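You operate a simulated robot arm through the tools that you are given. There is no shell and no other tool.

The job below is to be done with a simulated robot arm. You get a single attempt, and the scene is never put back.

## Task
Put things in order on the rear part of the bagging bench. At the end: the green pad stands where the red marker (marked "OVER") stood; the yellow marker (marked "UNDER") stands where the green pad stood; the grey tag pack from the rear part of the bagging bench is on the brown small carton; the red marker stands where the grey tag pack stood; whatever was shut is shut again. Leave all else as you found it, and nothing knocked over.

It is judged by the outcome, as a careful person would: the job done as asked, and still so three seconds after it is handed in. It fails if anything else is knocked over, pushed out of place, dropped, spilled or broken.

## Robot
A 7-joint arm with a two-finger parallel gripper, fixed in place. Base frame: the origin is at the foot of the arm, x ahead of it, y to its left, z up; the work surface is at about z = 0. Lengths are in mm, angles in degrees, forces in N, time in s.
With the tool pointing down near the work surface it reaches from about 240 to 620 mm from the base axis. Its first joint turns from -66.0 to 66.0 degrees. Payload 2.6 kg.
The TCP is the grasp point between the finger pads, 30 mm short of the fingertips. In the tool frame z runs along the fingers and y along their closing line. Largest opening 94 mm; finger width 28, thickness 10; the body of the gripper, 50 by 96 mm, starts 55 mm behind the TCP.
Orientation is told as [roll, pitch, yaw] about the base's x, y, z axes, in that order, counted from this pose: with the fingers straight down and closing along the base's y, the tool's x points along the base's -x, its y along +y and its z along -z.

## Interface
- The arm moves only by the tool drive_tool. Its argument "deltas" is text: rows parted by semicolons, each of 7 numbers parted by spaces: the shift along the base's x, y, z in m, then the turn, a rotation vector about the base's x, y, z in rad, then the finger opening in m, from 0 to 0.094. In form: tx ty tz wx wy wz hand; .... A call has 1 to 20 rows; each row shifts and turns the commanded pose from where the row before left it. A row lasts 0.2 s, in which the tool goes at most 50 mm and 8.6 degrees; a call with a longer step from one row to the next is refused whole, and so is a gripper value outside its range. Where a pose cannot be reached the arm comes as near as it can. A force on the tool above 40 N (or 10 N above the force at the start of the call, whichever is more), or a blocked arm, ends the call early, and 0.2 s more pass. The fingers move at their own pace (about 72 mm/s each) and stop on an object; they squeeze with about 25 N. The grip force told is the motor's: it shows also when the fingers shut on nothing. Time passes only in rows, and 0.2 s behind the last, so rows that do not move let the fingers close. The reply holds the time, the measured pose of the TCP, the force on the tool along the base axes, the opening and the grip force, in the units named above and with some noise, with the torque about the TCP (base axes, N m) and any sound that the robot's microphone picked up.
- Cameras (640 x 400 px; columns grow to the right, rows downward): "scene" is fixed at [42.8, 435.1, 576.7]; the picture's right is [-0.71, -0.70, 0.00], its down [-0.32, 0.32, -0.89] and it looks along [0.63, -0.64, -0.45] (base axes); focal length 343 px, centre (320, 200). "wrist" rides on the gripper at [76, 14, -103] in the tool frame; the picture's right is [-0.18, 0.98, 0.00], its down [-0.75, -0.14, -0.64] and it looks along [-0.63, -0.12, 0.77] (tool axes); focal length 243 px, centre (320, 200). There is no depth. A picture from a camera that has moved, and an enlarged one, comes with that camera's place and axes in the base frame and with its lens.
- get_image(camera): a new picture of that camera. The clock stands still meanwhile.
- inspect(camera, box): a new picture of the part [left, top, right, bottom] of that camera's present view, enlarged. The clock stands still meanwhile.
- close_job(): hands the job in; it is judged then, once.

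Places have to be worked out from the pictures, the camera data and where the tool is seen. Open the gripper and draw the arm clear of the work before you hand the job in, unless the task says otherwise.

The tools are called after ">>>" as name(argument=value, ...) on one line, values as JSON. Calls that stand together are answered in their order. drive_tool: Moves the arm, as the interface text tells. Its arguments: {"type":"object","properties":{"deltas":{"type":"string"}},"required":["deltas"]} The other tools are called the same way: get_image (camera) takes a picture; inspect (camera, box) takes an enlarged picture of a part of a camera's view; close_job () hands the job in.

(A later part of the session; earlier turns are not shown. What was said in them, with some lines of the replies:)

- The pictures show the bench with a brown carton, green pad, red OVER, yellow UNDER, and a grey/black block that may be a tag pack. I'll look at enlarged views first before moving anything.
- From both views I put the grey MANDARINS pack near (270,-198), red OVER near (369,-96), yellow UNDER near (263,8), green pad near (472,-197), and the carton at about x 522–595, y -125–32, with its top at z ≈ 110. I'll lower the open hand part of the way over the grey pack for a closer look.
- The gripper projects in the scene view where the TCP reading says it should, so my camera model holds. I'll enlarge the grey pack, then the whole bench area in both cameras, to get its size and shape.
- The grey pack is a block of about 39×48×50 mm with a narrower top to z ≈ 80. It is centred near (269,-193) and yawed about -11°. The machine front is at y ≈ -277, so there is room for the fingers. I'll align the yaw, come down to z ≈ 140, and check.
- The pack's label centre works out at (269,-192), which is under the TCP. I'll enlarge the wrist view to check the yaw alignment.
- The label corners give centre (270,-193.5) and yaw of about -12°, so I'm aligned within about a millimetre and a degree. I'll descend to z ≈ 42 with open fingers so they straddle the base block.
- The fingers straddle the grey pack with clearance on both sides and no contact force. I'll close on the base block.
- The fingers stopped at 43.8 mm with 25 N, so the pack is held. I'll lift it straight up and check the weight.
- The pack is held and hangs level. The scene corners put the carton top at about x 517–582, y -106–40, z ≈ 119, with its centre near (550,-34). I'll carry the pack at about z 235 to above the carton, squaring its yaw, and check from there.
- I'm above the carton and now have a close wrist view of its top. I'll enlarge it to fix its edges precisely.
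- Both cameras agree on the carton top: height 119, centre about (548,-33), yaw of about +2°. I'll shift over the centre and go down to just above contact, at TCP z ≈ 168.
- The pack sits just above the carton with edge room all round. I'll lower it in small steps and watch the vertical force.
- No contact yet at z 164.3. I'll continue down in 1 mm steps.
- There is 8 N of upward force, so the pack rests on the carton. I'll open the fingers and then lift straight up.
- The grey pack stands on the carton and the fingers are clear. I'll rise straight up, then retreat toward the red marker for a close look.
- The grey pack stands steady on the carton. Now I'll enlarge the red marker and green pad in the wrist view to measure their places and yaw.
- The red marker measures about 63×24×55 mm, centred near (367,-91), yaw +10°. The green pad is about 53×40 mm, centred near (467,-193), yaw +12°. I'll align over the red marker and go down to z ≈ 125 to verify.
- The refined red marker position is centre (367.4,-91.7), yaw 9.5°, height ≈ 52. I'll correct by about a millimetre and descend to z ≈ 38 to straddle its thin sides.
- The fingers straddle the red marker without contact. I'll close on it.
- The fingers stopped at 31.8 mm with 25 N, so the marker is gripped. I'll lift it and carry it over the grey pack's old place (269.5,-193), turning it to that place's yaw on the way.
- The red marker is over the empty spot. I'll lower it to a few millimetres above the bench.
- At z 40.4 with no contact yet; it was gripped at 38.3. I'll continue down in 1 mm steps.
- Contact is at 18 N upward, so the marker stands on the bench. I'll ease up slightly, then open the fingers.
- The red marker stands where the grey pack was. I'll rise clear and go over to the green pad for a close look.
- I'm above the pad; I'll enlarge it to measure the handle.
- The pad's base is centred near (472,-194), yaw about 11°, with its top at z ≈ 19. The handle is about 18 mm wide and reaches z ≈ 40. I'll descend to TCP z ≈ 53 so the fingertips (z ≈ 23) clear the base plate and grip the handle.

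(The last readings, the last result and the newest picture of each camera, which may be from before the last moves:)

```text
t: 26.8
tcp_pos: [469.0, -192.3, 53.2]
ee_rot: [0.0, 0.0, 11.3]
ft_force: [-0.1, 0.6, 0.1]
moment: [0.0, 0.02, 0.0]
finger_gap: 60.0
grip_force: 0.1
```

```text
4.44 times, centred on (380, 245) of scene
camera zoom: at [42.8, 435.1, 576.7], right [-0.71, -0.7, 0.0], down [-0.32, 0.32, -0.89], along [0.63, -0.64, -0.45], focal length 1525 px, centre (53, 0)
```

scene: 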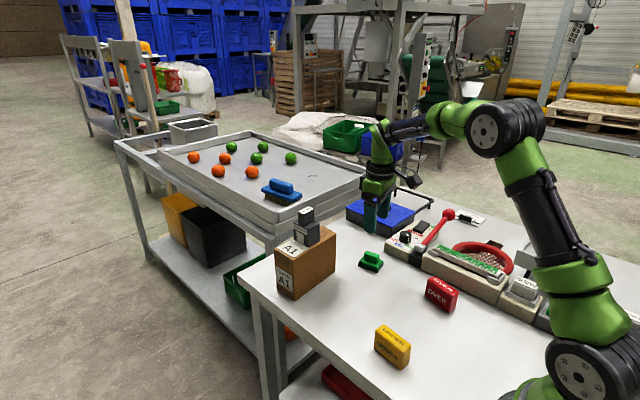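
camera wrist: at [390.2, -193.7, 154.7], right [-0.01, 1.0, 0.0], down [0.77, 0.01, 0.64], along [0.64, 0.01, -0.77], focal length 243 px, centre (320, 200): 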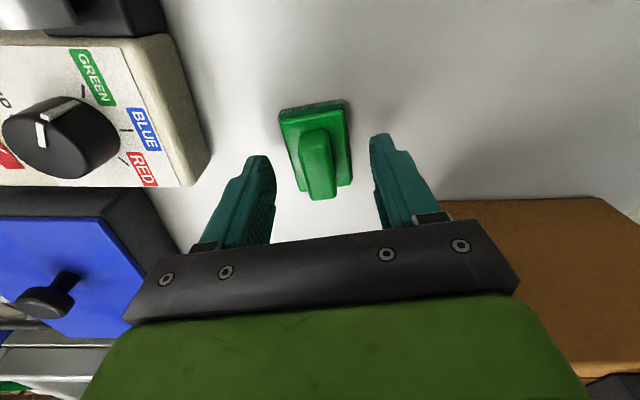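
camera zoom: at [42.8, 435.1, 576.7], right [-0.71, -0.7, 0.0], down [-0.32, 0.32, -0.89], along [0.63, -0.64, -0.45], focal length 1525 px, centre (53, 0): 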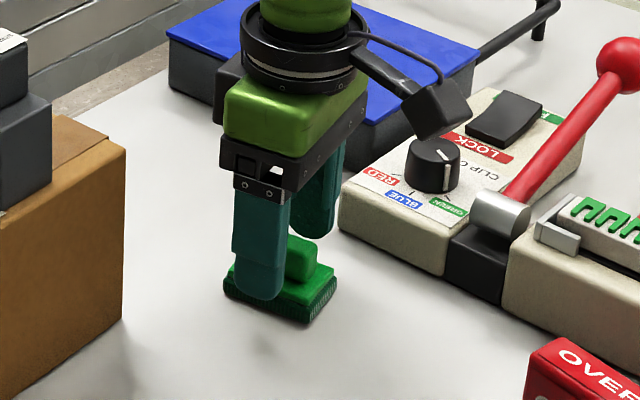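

The fingertips are level with the handle, on either side of it and clear of the console. I'll close gently on the handle.

>>> drive_tool(deltas="0 0 0 0 0 0 0.04; 0 0 0 0 0 0 0.005; 0 0 0 0 0 0 0.005; 0 0 0 0 0 0 0.005; 0 0 0 0 0 0 0.005")

>>> inspect(camera="scene", box=[320, 200, 440, 290])

>>> get_image(camera="wrist")

```text
t: 28.0
tcp_pos: [467.1, -192.3, 53.1]
ee_rot: [0.0, 0.0, 11.4]
ft_force: [-0.5, 0.1, -0.1]
moment: [-0.02, 0.0, -0.01]
finger_gap: 17.0
grip_force: 25.0
```

```text
4.44 times, centred on (380, 245) of scene
camera zoom: at [42.8, 435.1, 576.7], right [-0.71, -0.7, 0.0], down [-0.32, 0.32, -0.89], along [0.63, -0.64, -0.45], focal length 1525 px, centre (53, 0)
```

zoom: 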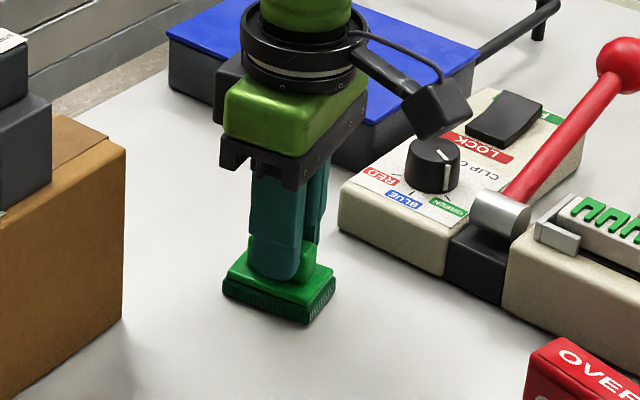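

```text
taken
camera wrist: at [390.1, -193.8, 155.0], right [-0.01, 1.0, 0.0], down [0.77, 0.01, 0.64], along [0.64, 0.01, -0.77], focal length 243 px, centre (320, 200)
```

wrist: 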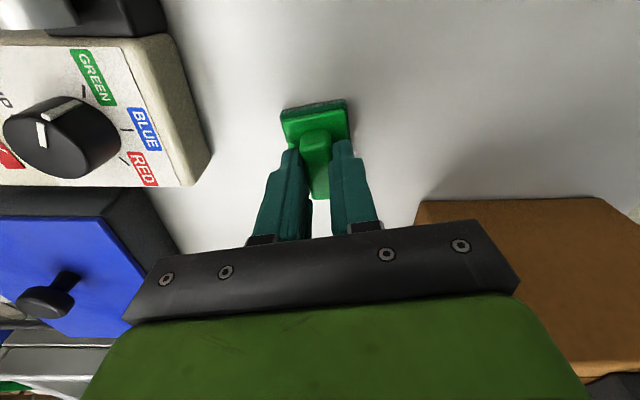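

The handle is gripped at 17 mm with 25 N. I'll lift slowly and check that the pad comes up level.

>>> drive_tool(deltas="0 0 0.005 0 0 0 0.005; 0 0 0.010 0 0 0 0.005; 0 0 0.020 0 0 0 0.005; 0 0 0.030 0 0 0 0.005; 0 0 0.020 0 0 0 0.005; 0 0 0 0 0 0 0.005")

>>> inspect(camera="scene", box=[320, 180, 440, 280])

>>> get_image(camera="wrist")

```text
t: 29.4
tcp_pos: [467.3, -192.4, 138.5]
ee_rot: [0.0, 0.0, 11.3]
ft_force: [0.3, -0.3, -0.6]
moment: [0.01, 0.02, 0.01]
finger_gap: 17.0
grip_force: 25.2
```

```text
4.00 times, centred on (380, 230) of scene
camera zoom: at [42.8, 435.1, 576.7], right [-0.71, -0.7, 0.0], down [-0.32, 0.32, -0.89], along [0.63, -0.64, -0.45], focal length 1373 px, centre (80, 80)
```

zoom: 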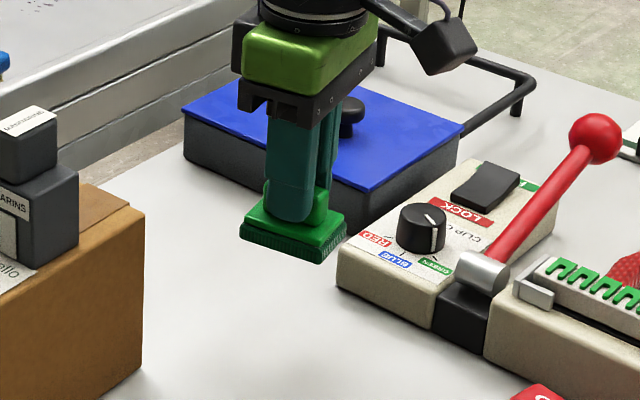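

```text
taken
camera wrist: at [389.7, -194.0, 240.0], right [-0.01, 1.0, 0.0], down [0.77, 0.01, 0.64], along [0.64, 0.01, -0.77], focal length 243 px, centre (320, 200)
```

wrist: 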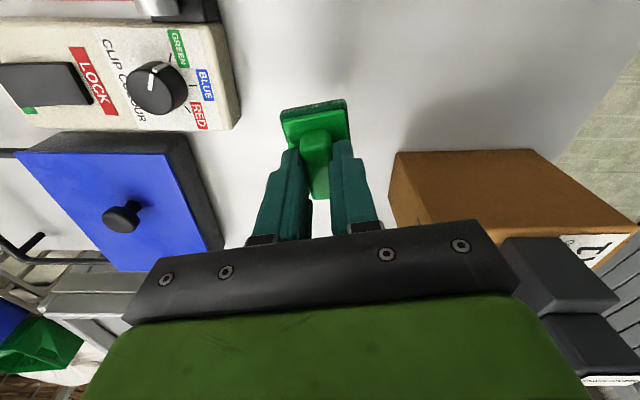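

The pad lifted level. I'll carry it over the red marker's old spot (367.4,-91.7), allowing for about 3 mm of offset between the grip and the pad centre.

>>> drive_tool(deltas="-0.0205 0.0202 0 0 0 -0.006 0.005; -0.0205 0.0202 0 0 0 -0.006 0.005; -0.0205 0.0202 0 0 0 -0.006 0.005; -0.0205 0.0202 0 0 0 -0.006 0.005; -0.0205 0.0202 -0.020 0 0 -0.006 0.005; 0 0 -0.030 0 0 0 0.005; 0 0 -0.020 0 0 0 0.005; 0 0 -0.008 0 0 0 0.005; 0 0 -0.004 0 0 0 0.005; 0 0 0 0 0 0 0.005")

>>> get_image(camera="wrist")

>>> inspect(camera="scene", box=[320, 220, 480, 350])

```text
t: 31.6
tcp_pos: [366.3, -89.1, 55.0]
ee_rot: [0.0, 0.0, 9.6]
ft_force: [0.6, -0.5, -0.5]
moment: [-0.01, 0.03, 0.01]
finger_gap: 17.0
grip_force: 25.1
```

```text
taken
camera wrist: at [287.4, -89.8, 157.5], right [0.02, 1.0, 0.0], down [0.77, -0.01, 0.64], along [0.64, -0.01, -0.77], focal length 243 px, centre (320, 200)
```

wrist: 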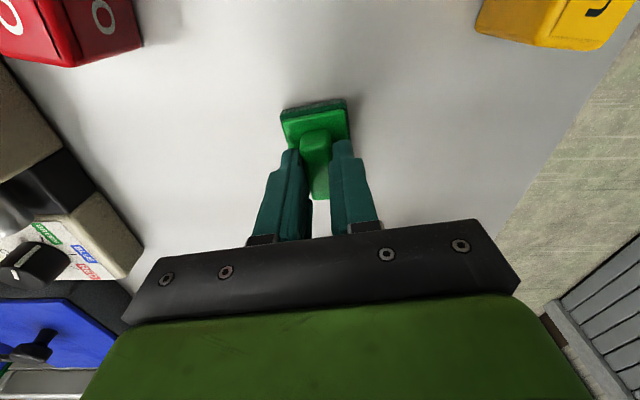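

```text
3.08 times, centred on (400, 285) of scene
camera zoom: at [42.8, 435.1, 576.7], right [-0.71, -0.7, 0.0], down [-0.32, 0.32, -0.89], along [0.63, -0.64, -0.45], focal length 1056 px, centre (74, -62)
```

zoom: 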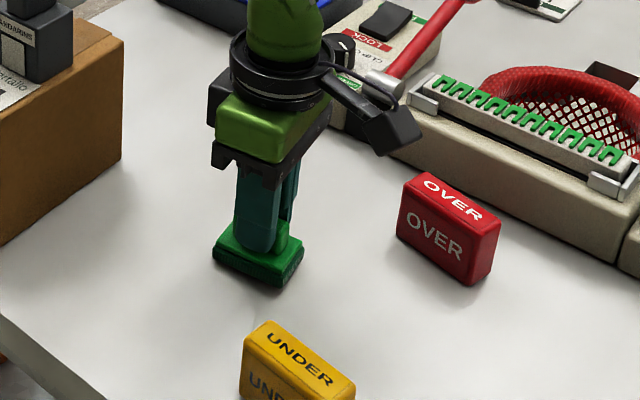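

The pad is about 2 mm above the bench at the right spot. I'll make a 1 mm correction and lower until contact.

>>> drive_tool(deltas="-0.001 -0.001 0 0 0 0 0.005; 0 0 -0.001 0 0 0 0.005; 0 0 -0.001 0 0 0 0.005; 0 0 0 0 0 0 0.005")

```text
t: 32.6
tcp_pos: [365.0, -91.9, 53.7]
ee_rot: [0.0, 0.0, 9.6]
ft_force: [-0.6, -0.6, -1.3]
moment: [0.0, -0.02, 0.01]
finger_gap: 17.2
grip_force: 24.7
```

No contact yet at z 53.7; I'll keep lowering 1 mm at a time.

>>> drive_tool(deltas="0 0 -0.001 0 0 0 0.005; 0 0 0 0 0 0 0.005")

```text
t: 33.2
tcp_pos: [364.1, -92.5, 53.6]
ee_rot: [0.0, 0.1, 9.7]
ft_force: [-0.5, 0.3, 4.6]
moment: [-0.03, 0.11, -0.01]
finger_gap: 16.9
grip_force: 25.3
```

The upward force of 4.6 N shows the pad is touching the bench. I'll open the fingers gently, staying clear of the base, and check.

>>> drive_tool(deltas="0 0 0 0 0 0 0.025; 0 0 0 0 0 0 0.04; 0 0 0 0 0 0 0.06; 0 0 0 0 0 0 0.06")

>>> get_image(camera="wrist")

>>> inspect(camera="scene", box=[320, 220, 480, 350])

```text
t: 34.2
tcp_pos: [364.3, -92.6, 53.5]
ee_rot: [0.0, 0.0, 9.7]
ft_force: [0.6, -0.4, -0.5]
moment: [0.02, 0.01, -0.01]
finger_gap: 59.7
grip_force: 0.0
```

```text
taken
camera wrist: at [286.5, -91.5, 154.8], right [0.02, 1.0, 0.0], down [0.77, -0.01, 0.64], along [0.64, -0.01, -0.77], focal length 243 px, centre (320, 200)
```

wrist: 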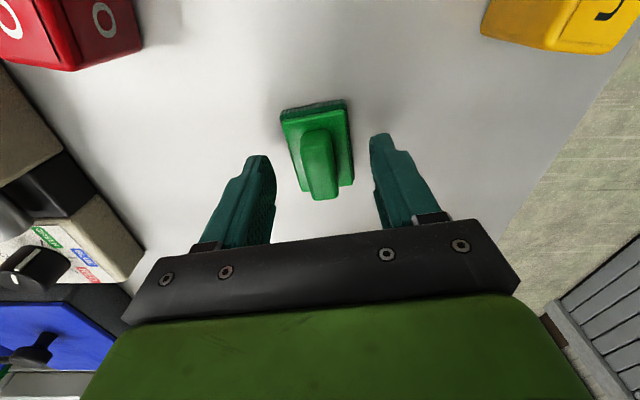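

```text
3.08 times, centred on (400, 285) of scene
camera zoom: at [42.8, 435.1, 576.7], right [-0.71, -0.7, 0.0], down [-0.32, 0.32, -0.89], along [0.63, -0.64, -0.45], focal length 1056 px, centre (74, -62)
```

zoom: 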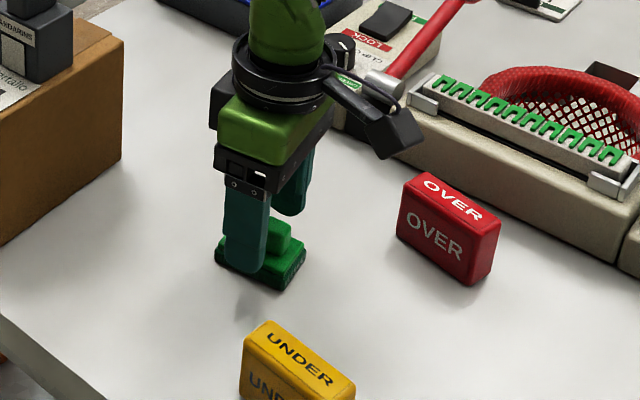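

The green pad now stands where the red marker was, and the red marker is in the grey pack's old place. From the scene, yellow UNDER is near (271,3), yaw about -4°. I'll rise and move over it for a close look.

>>> drive_tool(deltas="0 0 0.010 0 0 0 0.06; 0 0 0.030 0 0 0 0.06; 0 0 0.040 0 0 0 0.06; 0 0 0.040 0 0 0 0.07; -0.022 0.023 0 0 0 -0.06 0.07; -0.022 0.023 0 0 0 -0.06 0.07; -0.022 0.023 0 0 0 -0.06 0.07; -0.022 0.023 0 0 0 -0.06 0.07; 0 0 0 0 0 0 0.07")

>>> get_image(camera="wrist")

>>> get_image(camera="scene")

```text
t: 36.2
tcp_pos: [274.7, -0.5, 172.7]
ee_rot: [0.0, 0.1, -4.2]
ft_force: [-0.1, 0.1, 0.9]
moment: [0.05, 0.01, 0.01]
finger_gap: 70.2
grip_force: 0.0
```

```text
taken
camera wrist: at [200.4, 18.8, 274.2], right [0.25, 0.97, 0.0], down [0.74, -0.2, 0.64], along [0.62, -0.16, -0.77], focal length 243 px, centre (320, 200)
```

wrist: 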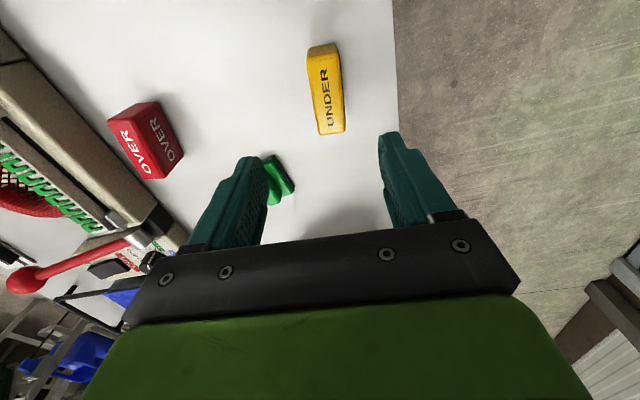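

```text
taken
```

scene: 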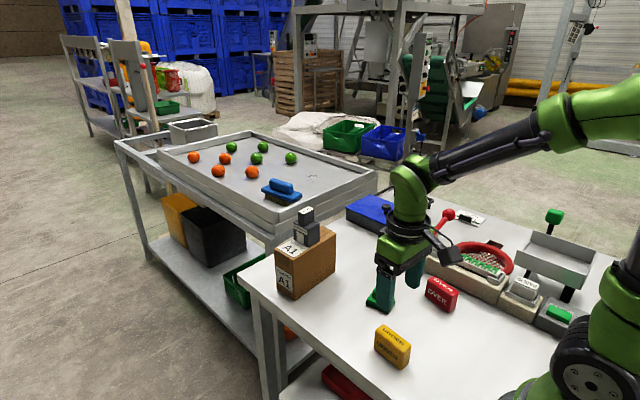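

I'll enlarge the yellow marker to get its centre and yaw.

>>> inspect(camera="wrist", box=[270, 30, 390, 145])

>>> inspect(camera="scene", box=[350, 310, 430, 380])

```text
3.48 times, centred on (330, 88) of wrist
camera zoom: at [200.4, 18.8, 274.2], right [0.25, 0.97, 0.0], down [0.74, -0.2, 0.64], along [0.62, -0.16, -0.77], focal length 844 px, centre (285, 591)
```

zoom: 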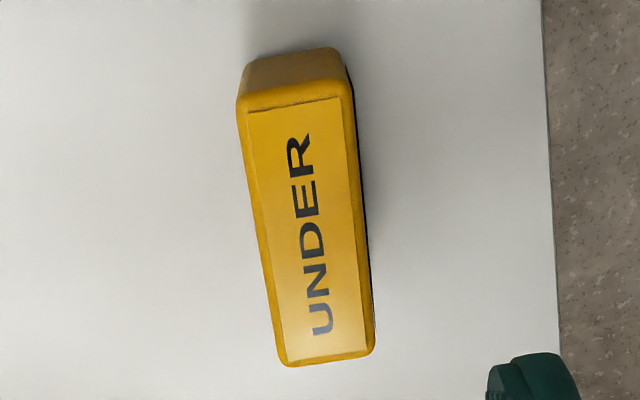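

```text
5.71 times, centred on (390, 345) of scene
camera zoom: at [42.7, 435.1, 576.7], right [-0.71, -0.7, 0.0], down [-0.32, 0.32, -0.89], along [0.63, -0.64, -0.45], focal length 1961 px, centre (-80, -629)
```

zoom: 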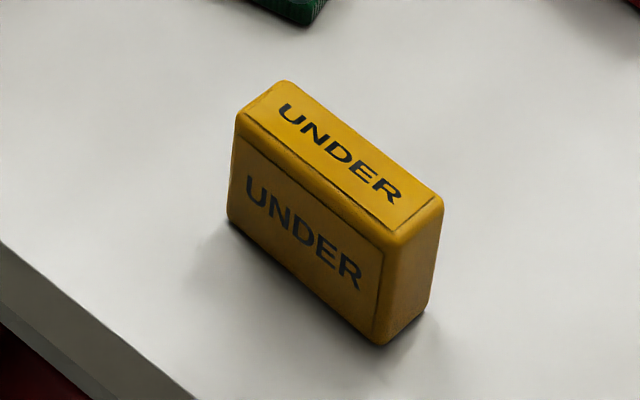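

The yellow marker is centred at (269,8.4), yaw about -5°, and both cameras agree. I'll align and descend to z ≈ 38 with 70 mm opening, leaving about 19 mm of margin per side.

>>> drive_tool(deltas="-0.0030 0.0045 0 0 0 -0.018 0.07; -0.0027 0.0044 -0.024 0 0 0 0.07; 0 0 -0.030 0 0 0 0.07; 0 0 -0.030 0 0 0 0.07; 0 0 -0.030 0 0 0 0.07; 0 0 -0.020 0 0 0 0.07; 0 0 0 0 0 0 0.07")

>>> get_image(camera="wrist")

>>> inspect(camera="scene", box=[320, 250, 480, 390])

```text
t: 37.8
tcp_pos: [271.4, 9.4, 38.9]
ee_rot: [0.0, 0.0, -5.1]
ft_force: [-0.2, -0.4, 0.1]
moment: [-0.04, -0.05, -0.02]
finger_gap: 70.0
grip_force: 0.1
```

```text
taken
camera wrist: at [195.9, 29.4, 141.2], right [0.27, 0.96, 0.0], down [0.74, -0.21, 0.64], along [0.62, -0.17, -0.77], focal length 243 px, centre (320, 200)
```

wrist: 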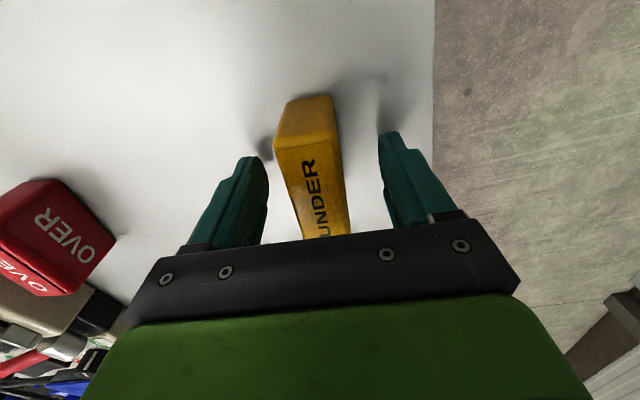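

```text
2.86 times, centred on (400, 320) of scene
camera zoom: at [42.8, 435.1, 576.7], right [-0.71, -0.7, 0.0], down [-0.32, 0.32, -0.89], along [0.63, -0.64, -0.45], focal length 981 px, centre (91, -143)
```

zoom: 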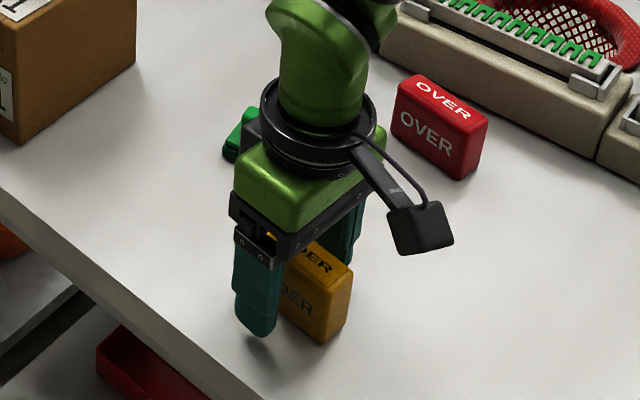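

The fingers straddle the yellow marker evenly. I'll close and lift.

>>> drive_tool(deltas="0 0 0 0 0 0 0.01; 0 0 0 0 0 0 0.01; 0 0 0 0 0 0 0.01; 0 0 0 0 0 0 0.01")

```text
t: 38.8
tcp_pos: [271.1, 9.0, 39.6]
ee_rot: [0.0, 0.1, -5.1]
ft_force: [-0.1, -0.6, -0.8]
moment: [-0.02, 0.03, 0.02]
finger_gap: 31.5
grip_force: 25.4
```

Gripped at 31.5 mm with 25 N. I'll lift it high and carry it over the low green pad to the pad's old place (about 471,-193.5), turning to about 11° yaw.

>>> drive_tool(deltas="0 0 0.010 0 0 0 0.01; 0 0 0.025 0 0 0 0.01; 0 0 0.035 0 0 0 0.01; 0 0 0.040 0 0 0 0.01; 0.0252 -0.0253 0 0 0 0.035 0.01; 0.0252 -0.0253 0 0 0 0.035 0.01; 0.0252 -0.0253 0 0 0 0.035 0.01; 0.0252 -0.0253 0 0 0 0.035 0.01; 0.0252 -0.0253 0 0 0 0.035 0.01; 0.0252 -0.0253 0 0 0 0.035 0.01; 0.0252 -0.0253 0 0 0 0.035 0.01; 0.0252 -0.0253 0 0 0 0.035 0.01; 0 0 0 0 0 0 0.01; 0 0 0 0 0 0 0.01")

>>> get_image(camera="wrist")

>>> get_image(camera="scene")

```text
t: 41.8
tcp_pos: [471.9, -194.8, 149.2]
ee_rot: [0.0, 0.0, 11.1]
ft_force: [0.3, -0.6, -0.6]
moment: [-0.01, -0.01, 0.01]
finger_gap: 31.8
grip_force: 24.9
```

```text
taken
camera wrist: at [394.6, -195.2, 250.3], right [-0.01, 1.0, 0.0], down [0.77, 0.0, 0.64], along [0.64, 0.0, -0.77], focal length 243 px, centre (320, 200)
```

wrist: 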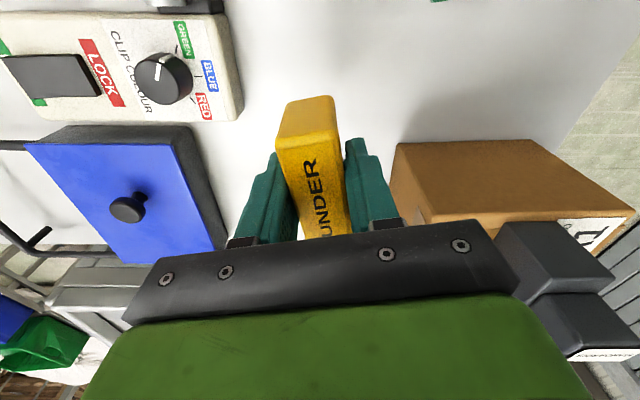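

```text
taken
```

scene: 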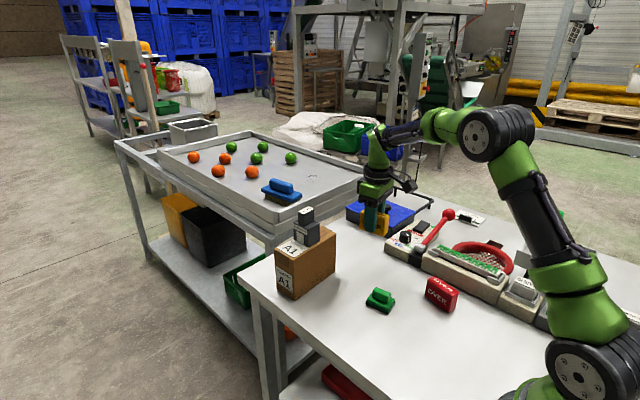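

The yellow marker is above the green pad's former place at (472,-195). I'll lower it to just above the bench.

>>> drive_tool(deltas="0 0.001 -0.030 0 0 0 0.01; 0 0 -0.030 0 0 0 0.01; 0 0 -0.028 0 0 0 0.01; 0 0 -0.012 0 0 0 0.01; 0 0 -0.006 0 0 0 0.01; 0 0 0 0 0 0 0.01")

>>> inspect(camera="scene", box=[320, 190, 460, 290])

```text
t: 43.2
tcp_pos: [471.8, -193.8, 42.4]
ee_rot: [0.0, 0.0, 10.8]
ft_force: [-0.1, -0.4, 0.2]
moment: [-0.03, 0.0, -0.06]
finger_gap: 31.4
grip_force: 24.7
```

```text
4.00 times, centred on (390, 240) of scene
camera zoom: at [42.8, 435.1, 576.7], right [-0.71, -0.7, 0.0], down [-0.32, 0.32, -0.89], along [0.63, -0.64, -0.45], focal length 1373 px, centre (40, 40)
```

zoom: 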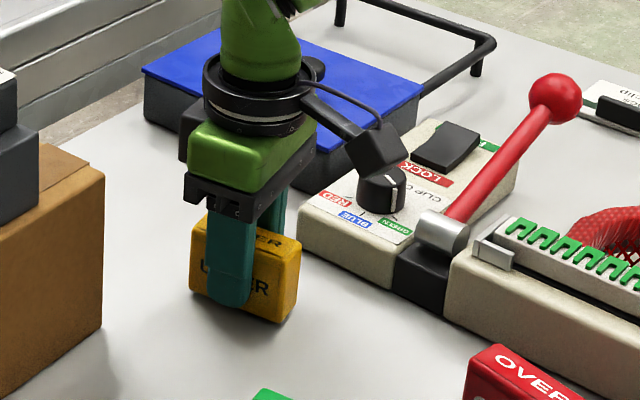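

About 3 mm above the bench with no contact. I'll lower in 1 mm steps until it touches.

>>> drive_tool(deltas="0 0 -0.0015 0 0 0 0.01; 0 0 -0.001 0 0 0 0.01; 0 0 0 0 0 0 0.01")

```text
t: 44.0
tcp_pos: [472.4, -193.3, 40.8]
ee_rot: [0.0, 0.0, 10.9]
ft_force: [0.1, 0.7, -0.7]
moment: [-0.02, -0.01, -0.01]
finger_gap: 31.7
grip_force: 24.9
```

Still free. One more small step down.

>>> drive_tool(deltas="0 0 -0.001 0 0 0 0.01; 0 0 0 0 0 0 0.01")

```text
t: 44.6
tcp_pos: [473.6, -193.0, 40.1]
ee_rot: [0.0, 0.0, 10.9]
ft_force: [-1.4, 1.6, 2.7]
moment: [0.06, 0.04, 0.02]
finger_gap: 31.8
grip_force: 24.3
```

A first 2.7 N of contact. I'll press half a millimetre more to seat it, then open.

>>> drive_tool(deltas="0 0 -0.0005 0 0 0 0.01; 0 0 0 0 0 0 0.035; 0 0 0 0 0 0 0.05; 0 0 0 0 0 0 0.07; 0 0 0 0 0 0 0.07")

>>> get_image(camera="wrist")

>>> inspect(camera="scene", box=[320, 190, 460, 290])

```text
t: 45.8
tcp_pos: [472.9, -192.8, 39.5]
ee_rot: [0.0, 0.0, 10.9]
ft_force: [-0.3, 0.8, -0.8]
moment: [0.03, -0.02, 0.02]
finger_gap: 69.8
grip_force: 0.0
```

```text
taken
camera wrist: at [394.8, -194.1, 140.5], right [-0.01, 1.0, 0.0], down [0.77, 0.0, 0.64], along [0.64, 0.0, -0.77], focal length 243 px, centre (320, 200)
```

wrist: 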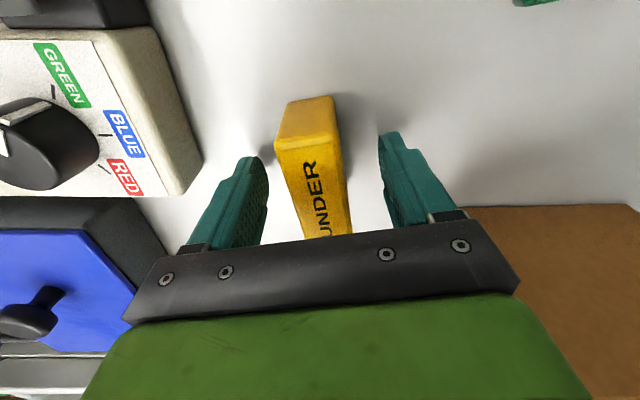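

```text
4.00 times, centred on (390, 240) of scene
camera zoom: at [42.8, 435.1, 576.7], right [-0.71, -0.7, 0.0], down [-0.32, 0.32, -0.89], along [0.63, -0.64, -0.45], focal length 1373 px, centre (40, 40)
```

zoom: 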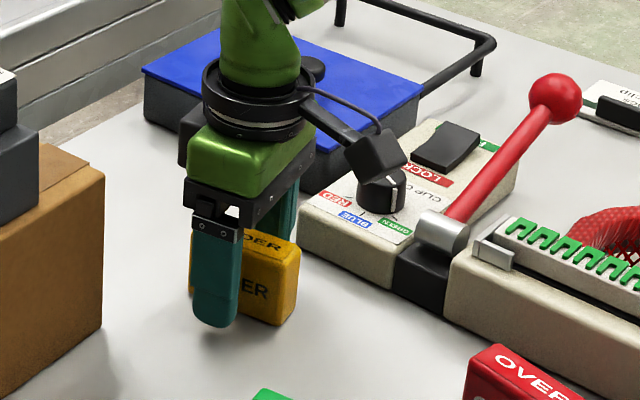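

The yellow marker stands on its own between the open fingers. I'll rise straight up and return to near the starting pose to review everything.

>>> drive_tool(deltas="0 0 0.010 0 0 0 0.07; 0 0 0.025 0 0 0 0.07; 0 0 0.040 0 0 0 0.07; 0 0 0.045 0 0 0 0.08; 0 0 0.045 0 0 0 0.094; -0.030 0.002 0.035 0 0 -0.038 0.094; -0.030 0.002 0.035 0 0 -0.038 0.094; -0.030 0.002 0.035 0 0 -0.038 0.094; -0.030 0.002 0.035 0 0 -0.038 0.094; -0.030 0.002 0.015 0 0 -0.038 0.094; -0.020 0 0 0 0 0 0.094; 0 0 0 0 0 0 0.094; 0 0 0 0 0 0 0.094")

>>> get_image(camera="scene")

>>> get_image(camera="wrist")

```text
t: 48.6
tcp_pos: [302.1, -182.2, 359.6]
ee_rot: [0.0, 0.0, 0.0]
ft_force: [-0.7, 0.3, -0.6]
moment: [-0.04, -0.03, 0.01]
finger_gap: 93.9
grip_force: 0.1
```

```text
taken
```

scene: 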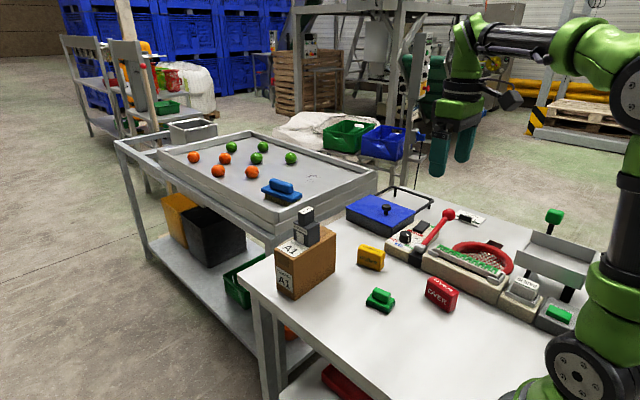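

```text
taken
camera wrist: at [225.5, -168.7, 461.5], right [0.18, 0.98, 0.0], down [0.75, -0.14, 0.64], along [0.63, -0.12, -0.77], focal length 243 px, centre (320, 200)
```

wrist: 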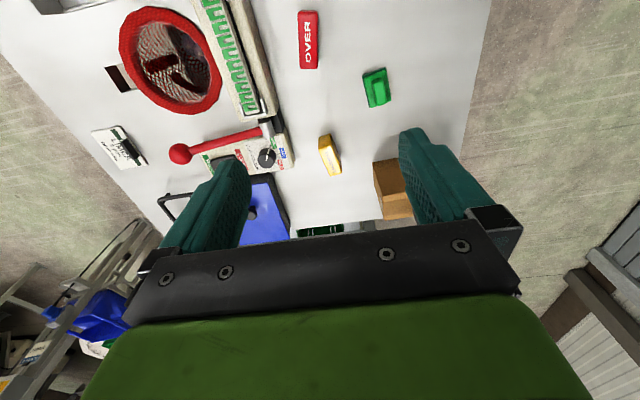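

Everything looks placed. I'll make a last enlarged check of each item and the carton before handing in.

>>> inspect(camera="scene", box=[240, 200, 480, 350])

>>> inspect(camera="scene", box=[345, 240, 405, 320])

>>> inspect(camera="wrist", box=[260, 0, 420, 190])

```text
2.67 times, centred on (360, 275) of scene
camera zoom: at [42.7, 435.1, 576.7], right [-0.71, -0.7, 0.0], down [-0.32, 0.32, -0.89], along [0.63, -0.64, -0.45], focal length 915 px, centre (213, 0)
```

zoom: 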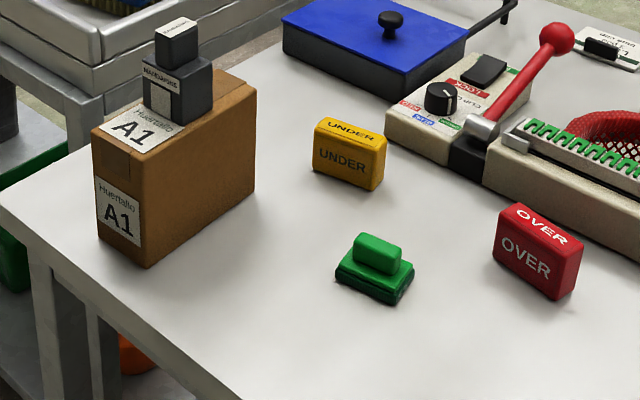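

```text
5.00 times, centred on (375, 280) of scene
camera zoom: at [42.7, 435.1, 576.7], right [-0.71, -0.7, 0.0], down [-0.32, 0.32, -0.89], along [0.63, -0.64, -0.45], focal length 1716 px, centre (45, -200)
```

zoom: 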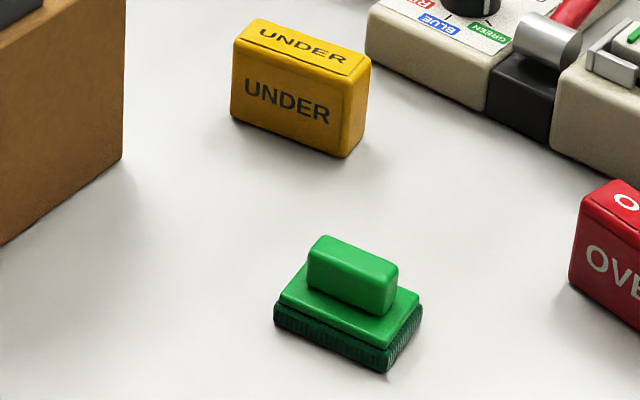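

```text
2.11 times, centred on (340, 95) of wrist
camera zoom: at [225.5, -168.7, 461.5], right [0.18, 0.98, 0.0], down [0.75, -0.14, 0.64], along [0.63, -0.12, -0.77], focal length 511 px, centre (278, 421)
```

zoom: 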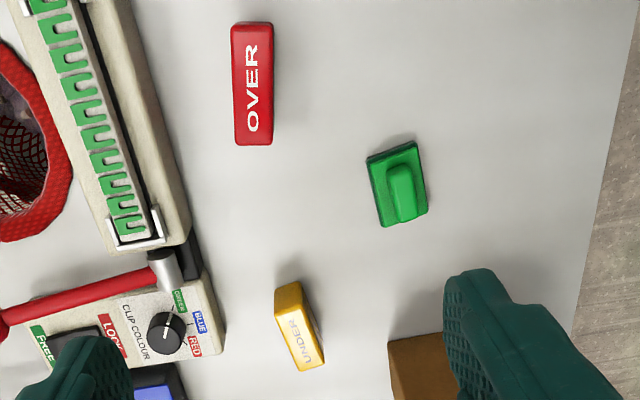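

The final views show:
- The grey pack is on the carton.
- Red OVER is at the grey pack's old spot.
- The green pad is at red's old spot, measured within about 3 mm.
- Yellow UNDER is at the green pad's old spot.

All four stand upright, the blue lid is still shut and nothing else has moved. The gripper is open and the arm is clear, so I'm handing in.

>>> close_job()

```text
The job is handed in.
```

The rear part of the bagging bench is in order, and I've handed the job in. I don't have the judge's result.

- **Grey tag pack:** the one labelled MANDARINS stands on the brown carton.
- **Red marker ("OVER"):** it stands where the grey tag pack stood.
- **Green pad:** it stands where the red marker stood, within about 3 mm by my measurement from the scene camera.
- **Yellow marker ("UNDER"):** it stands where the green pad stood.

I turned the red, green and yellow pieces to roughly the angle of what stood in each place before. Nothing had to be opened, and the blue lid stayed shut throughout. In the last pictures everything was upright and I saw nothing else out of place. The gripper was open and the arm clear when I handed in.
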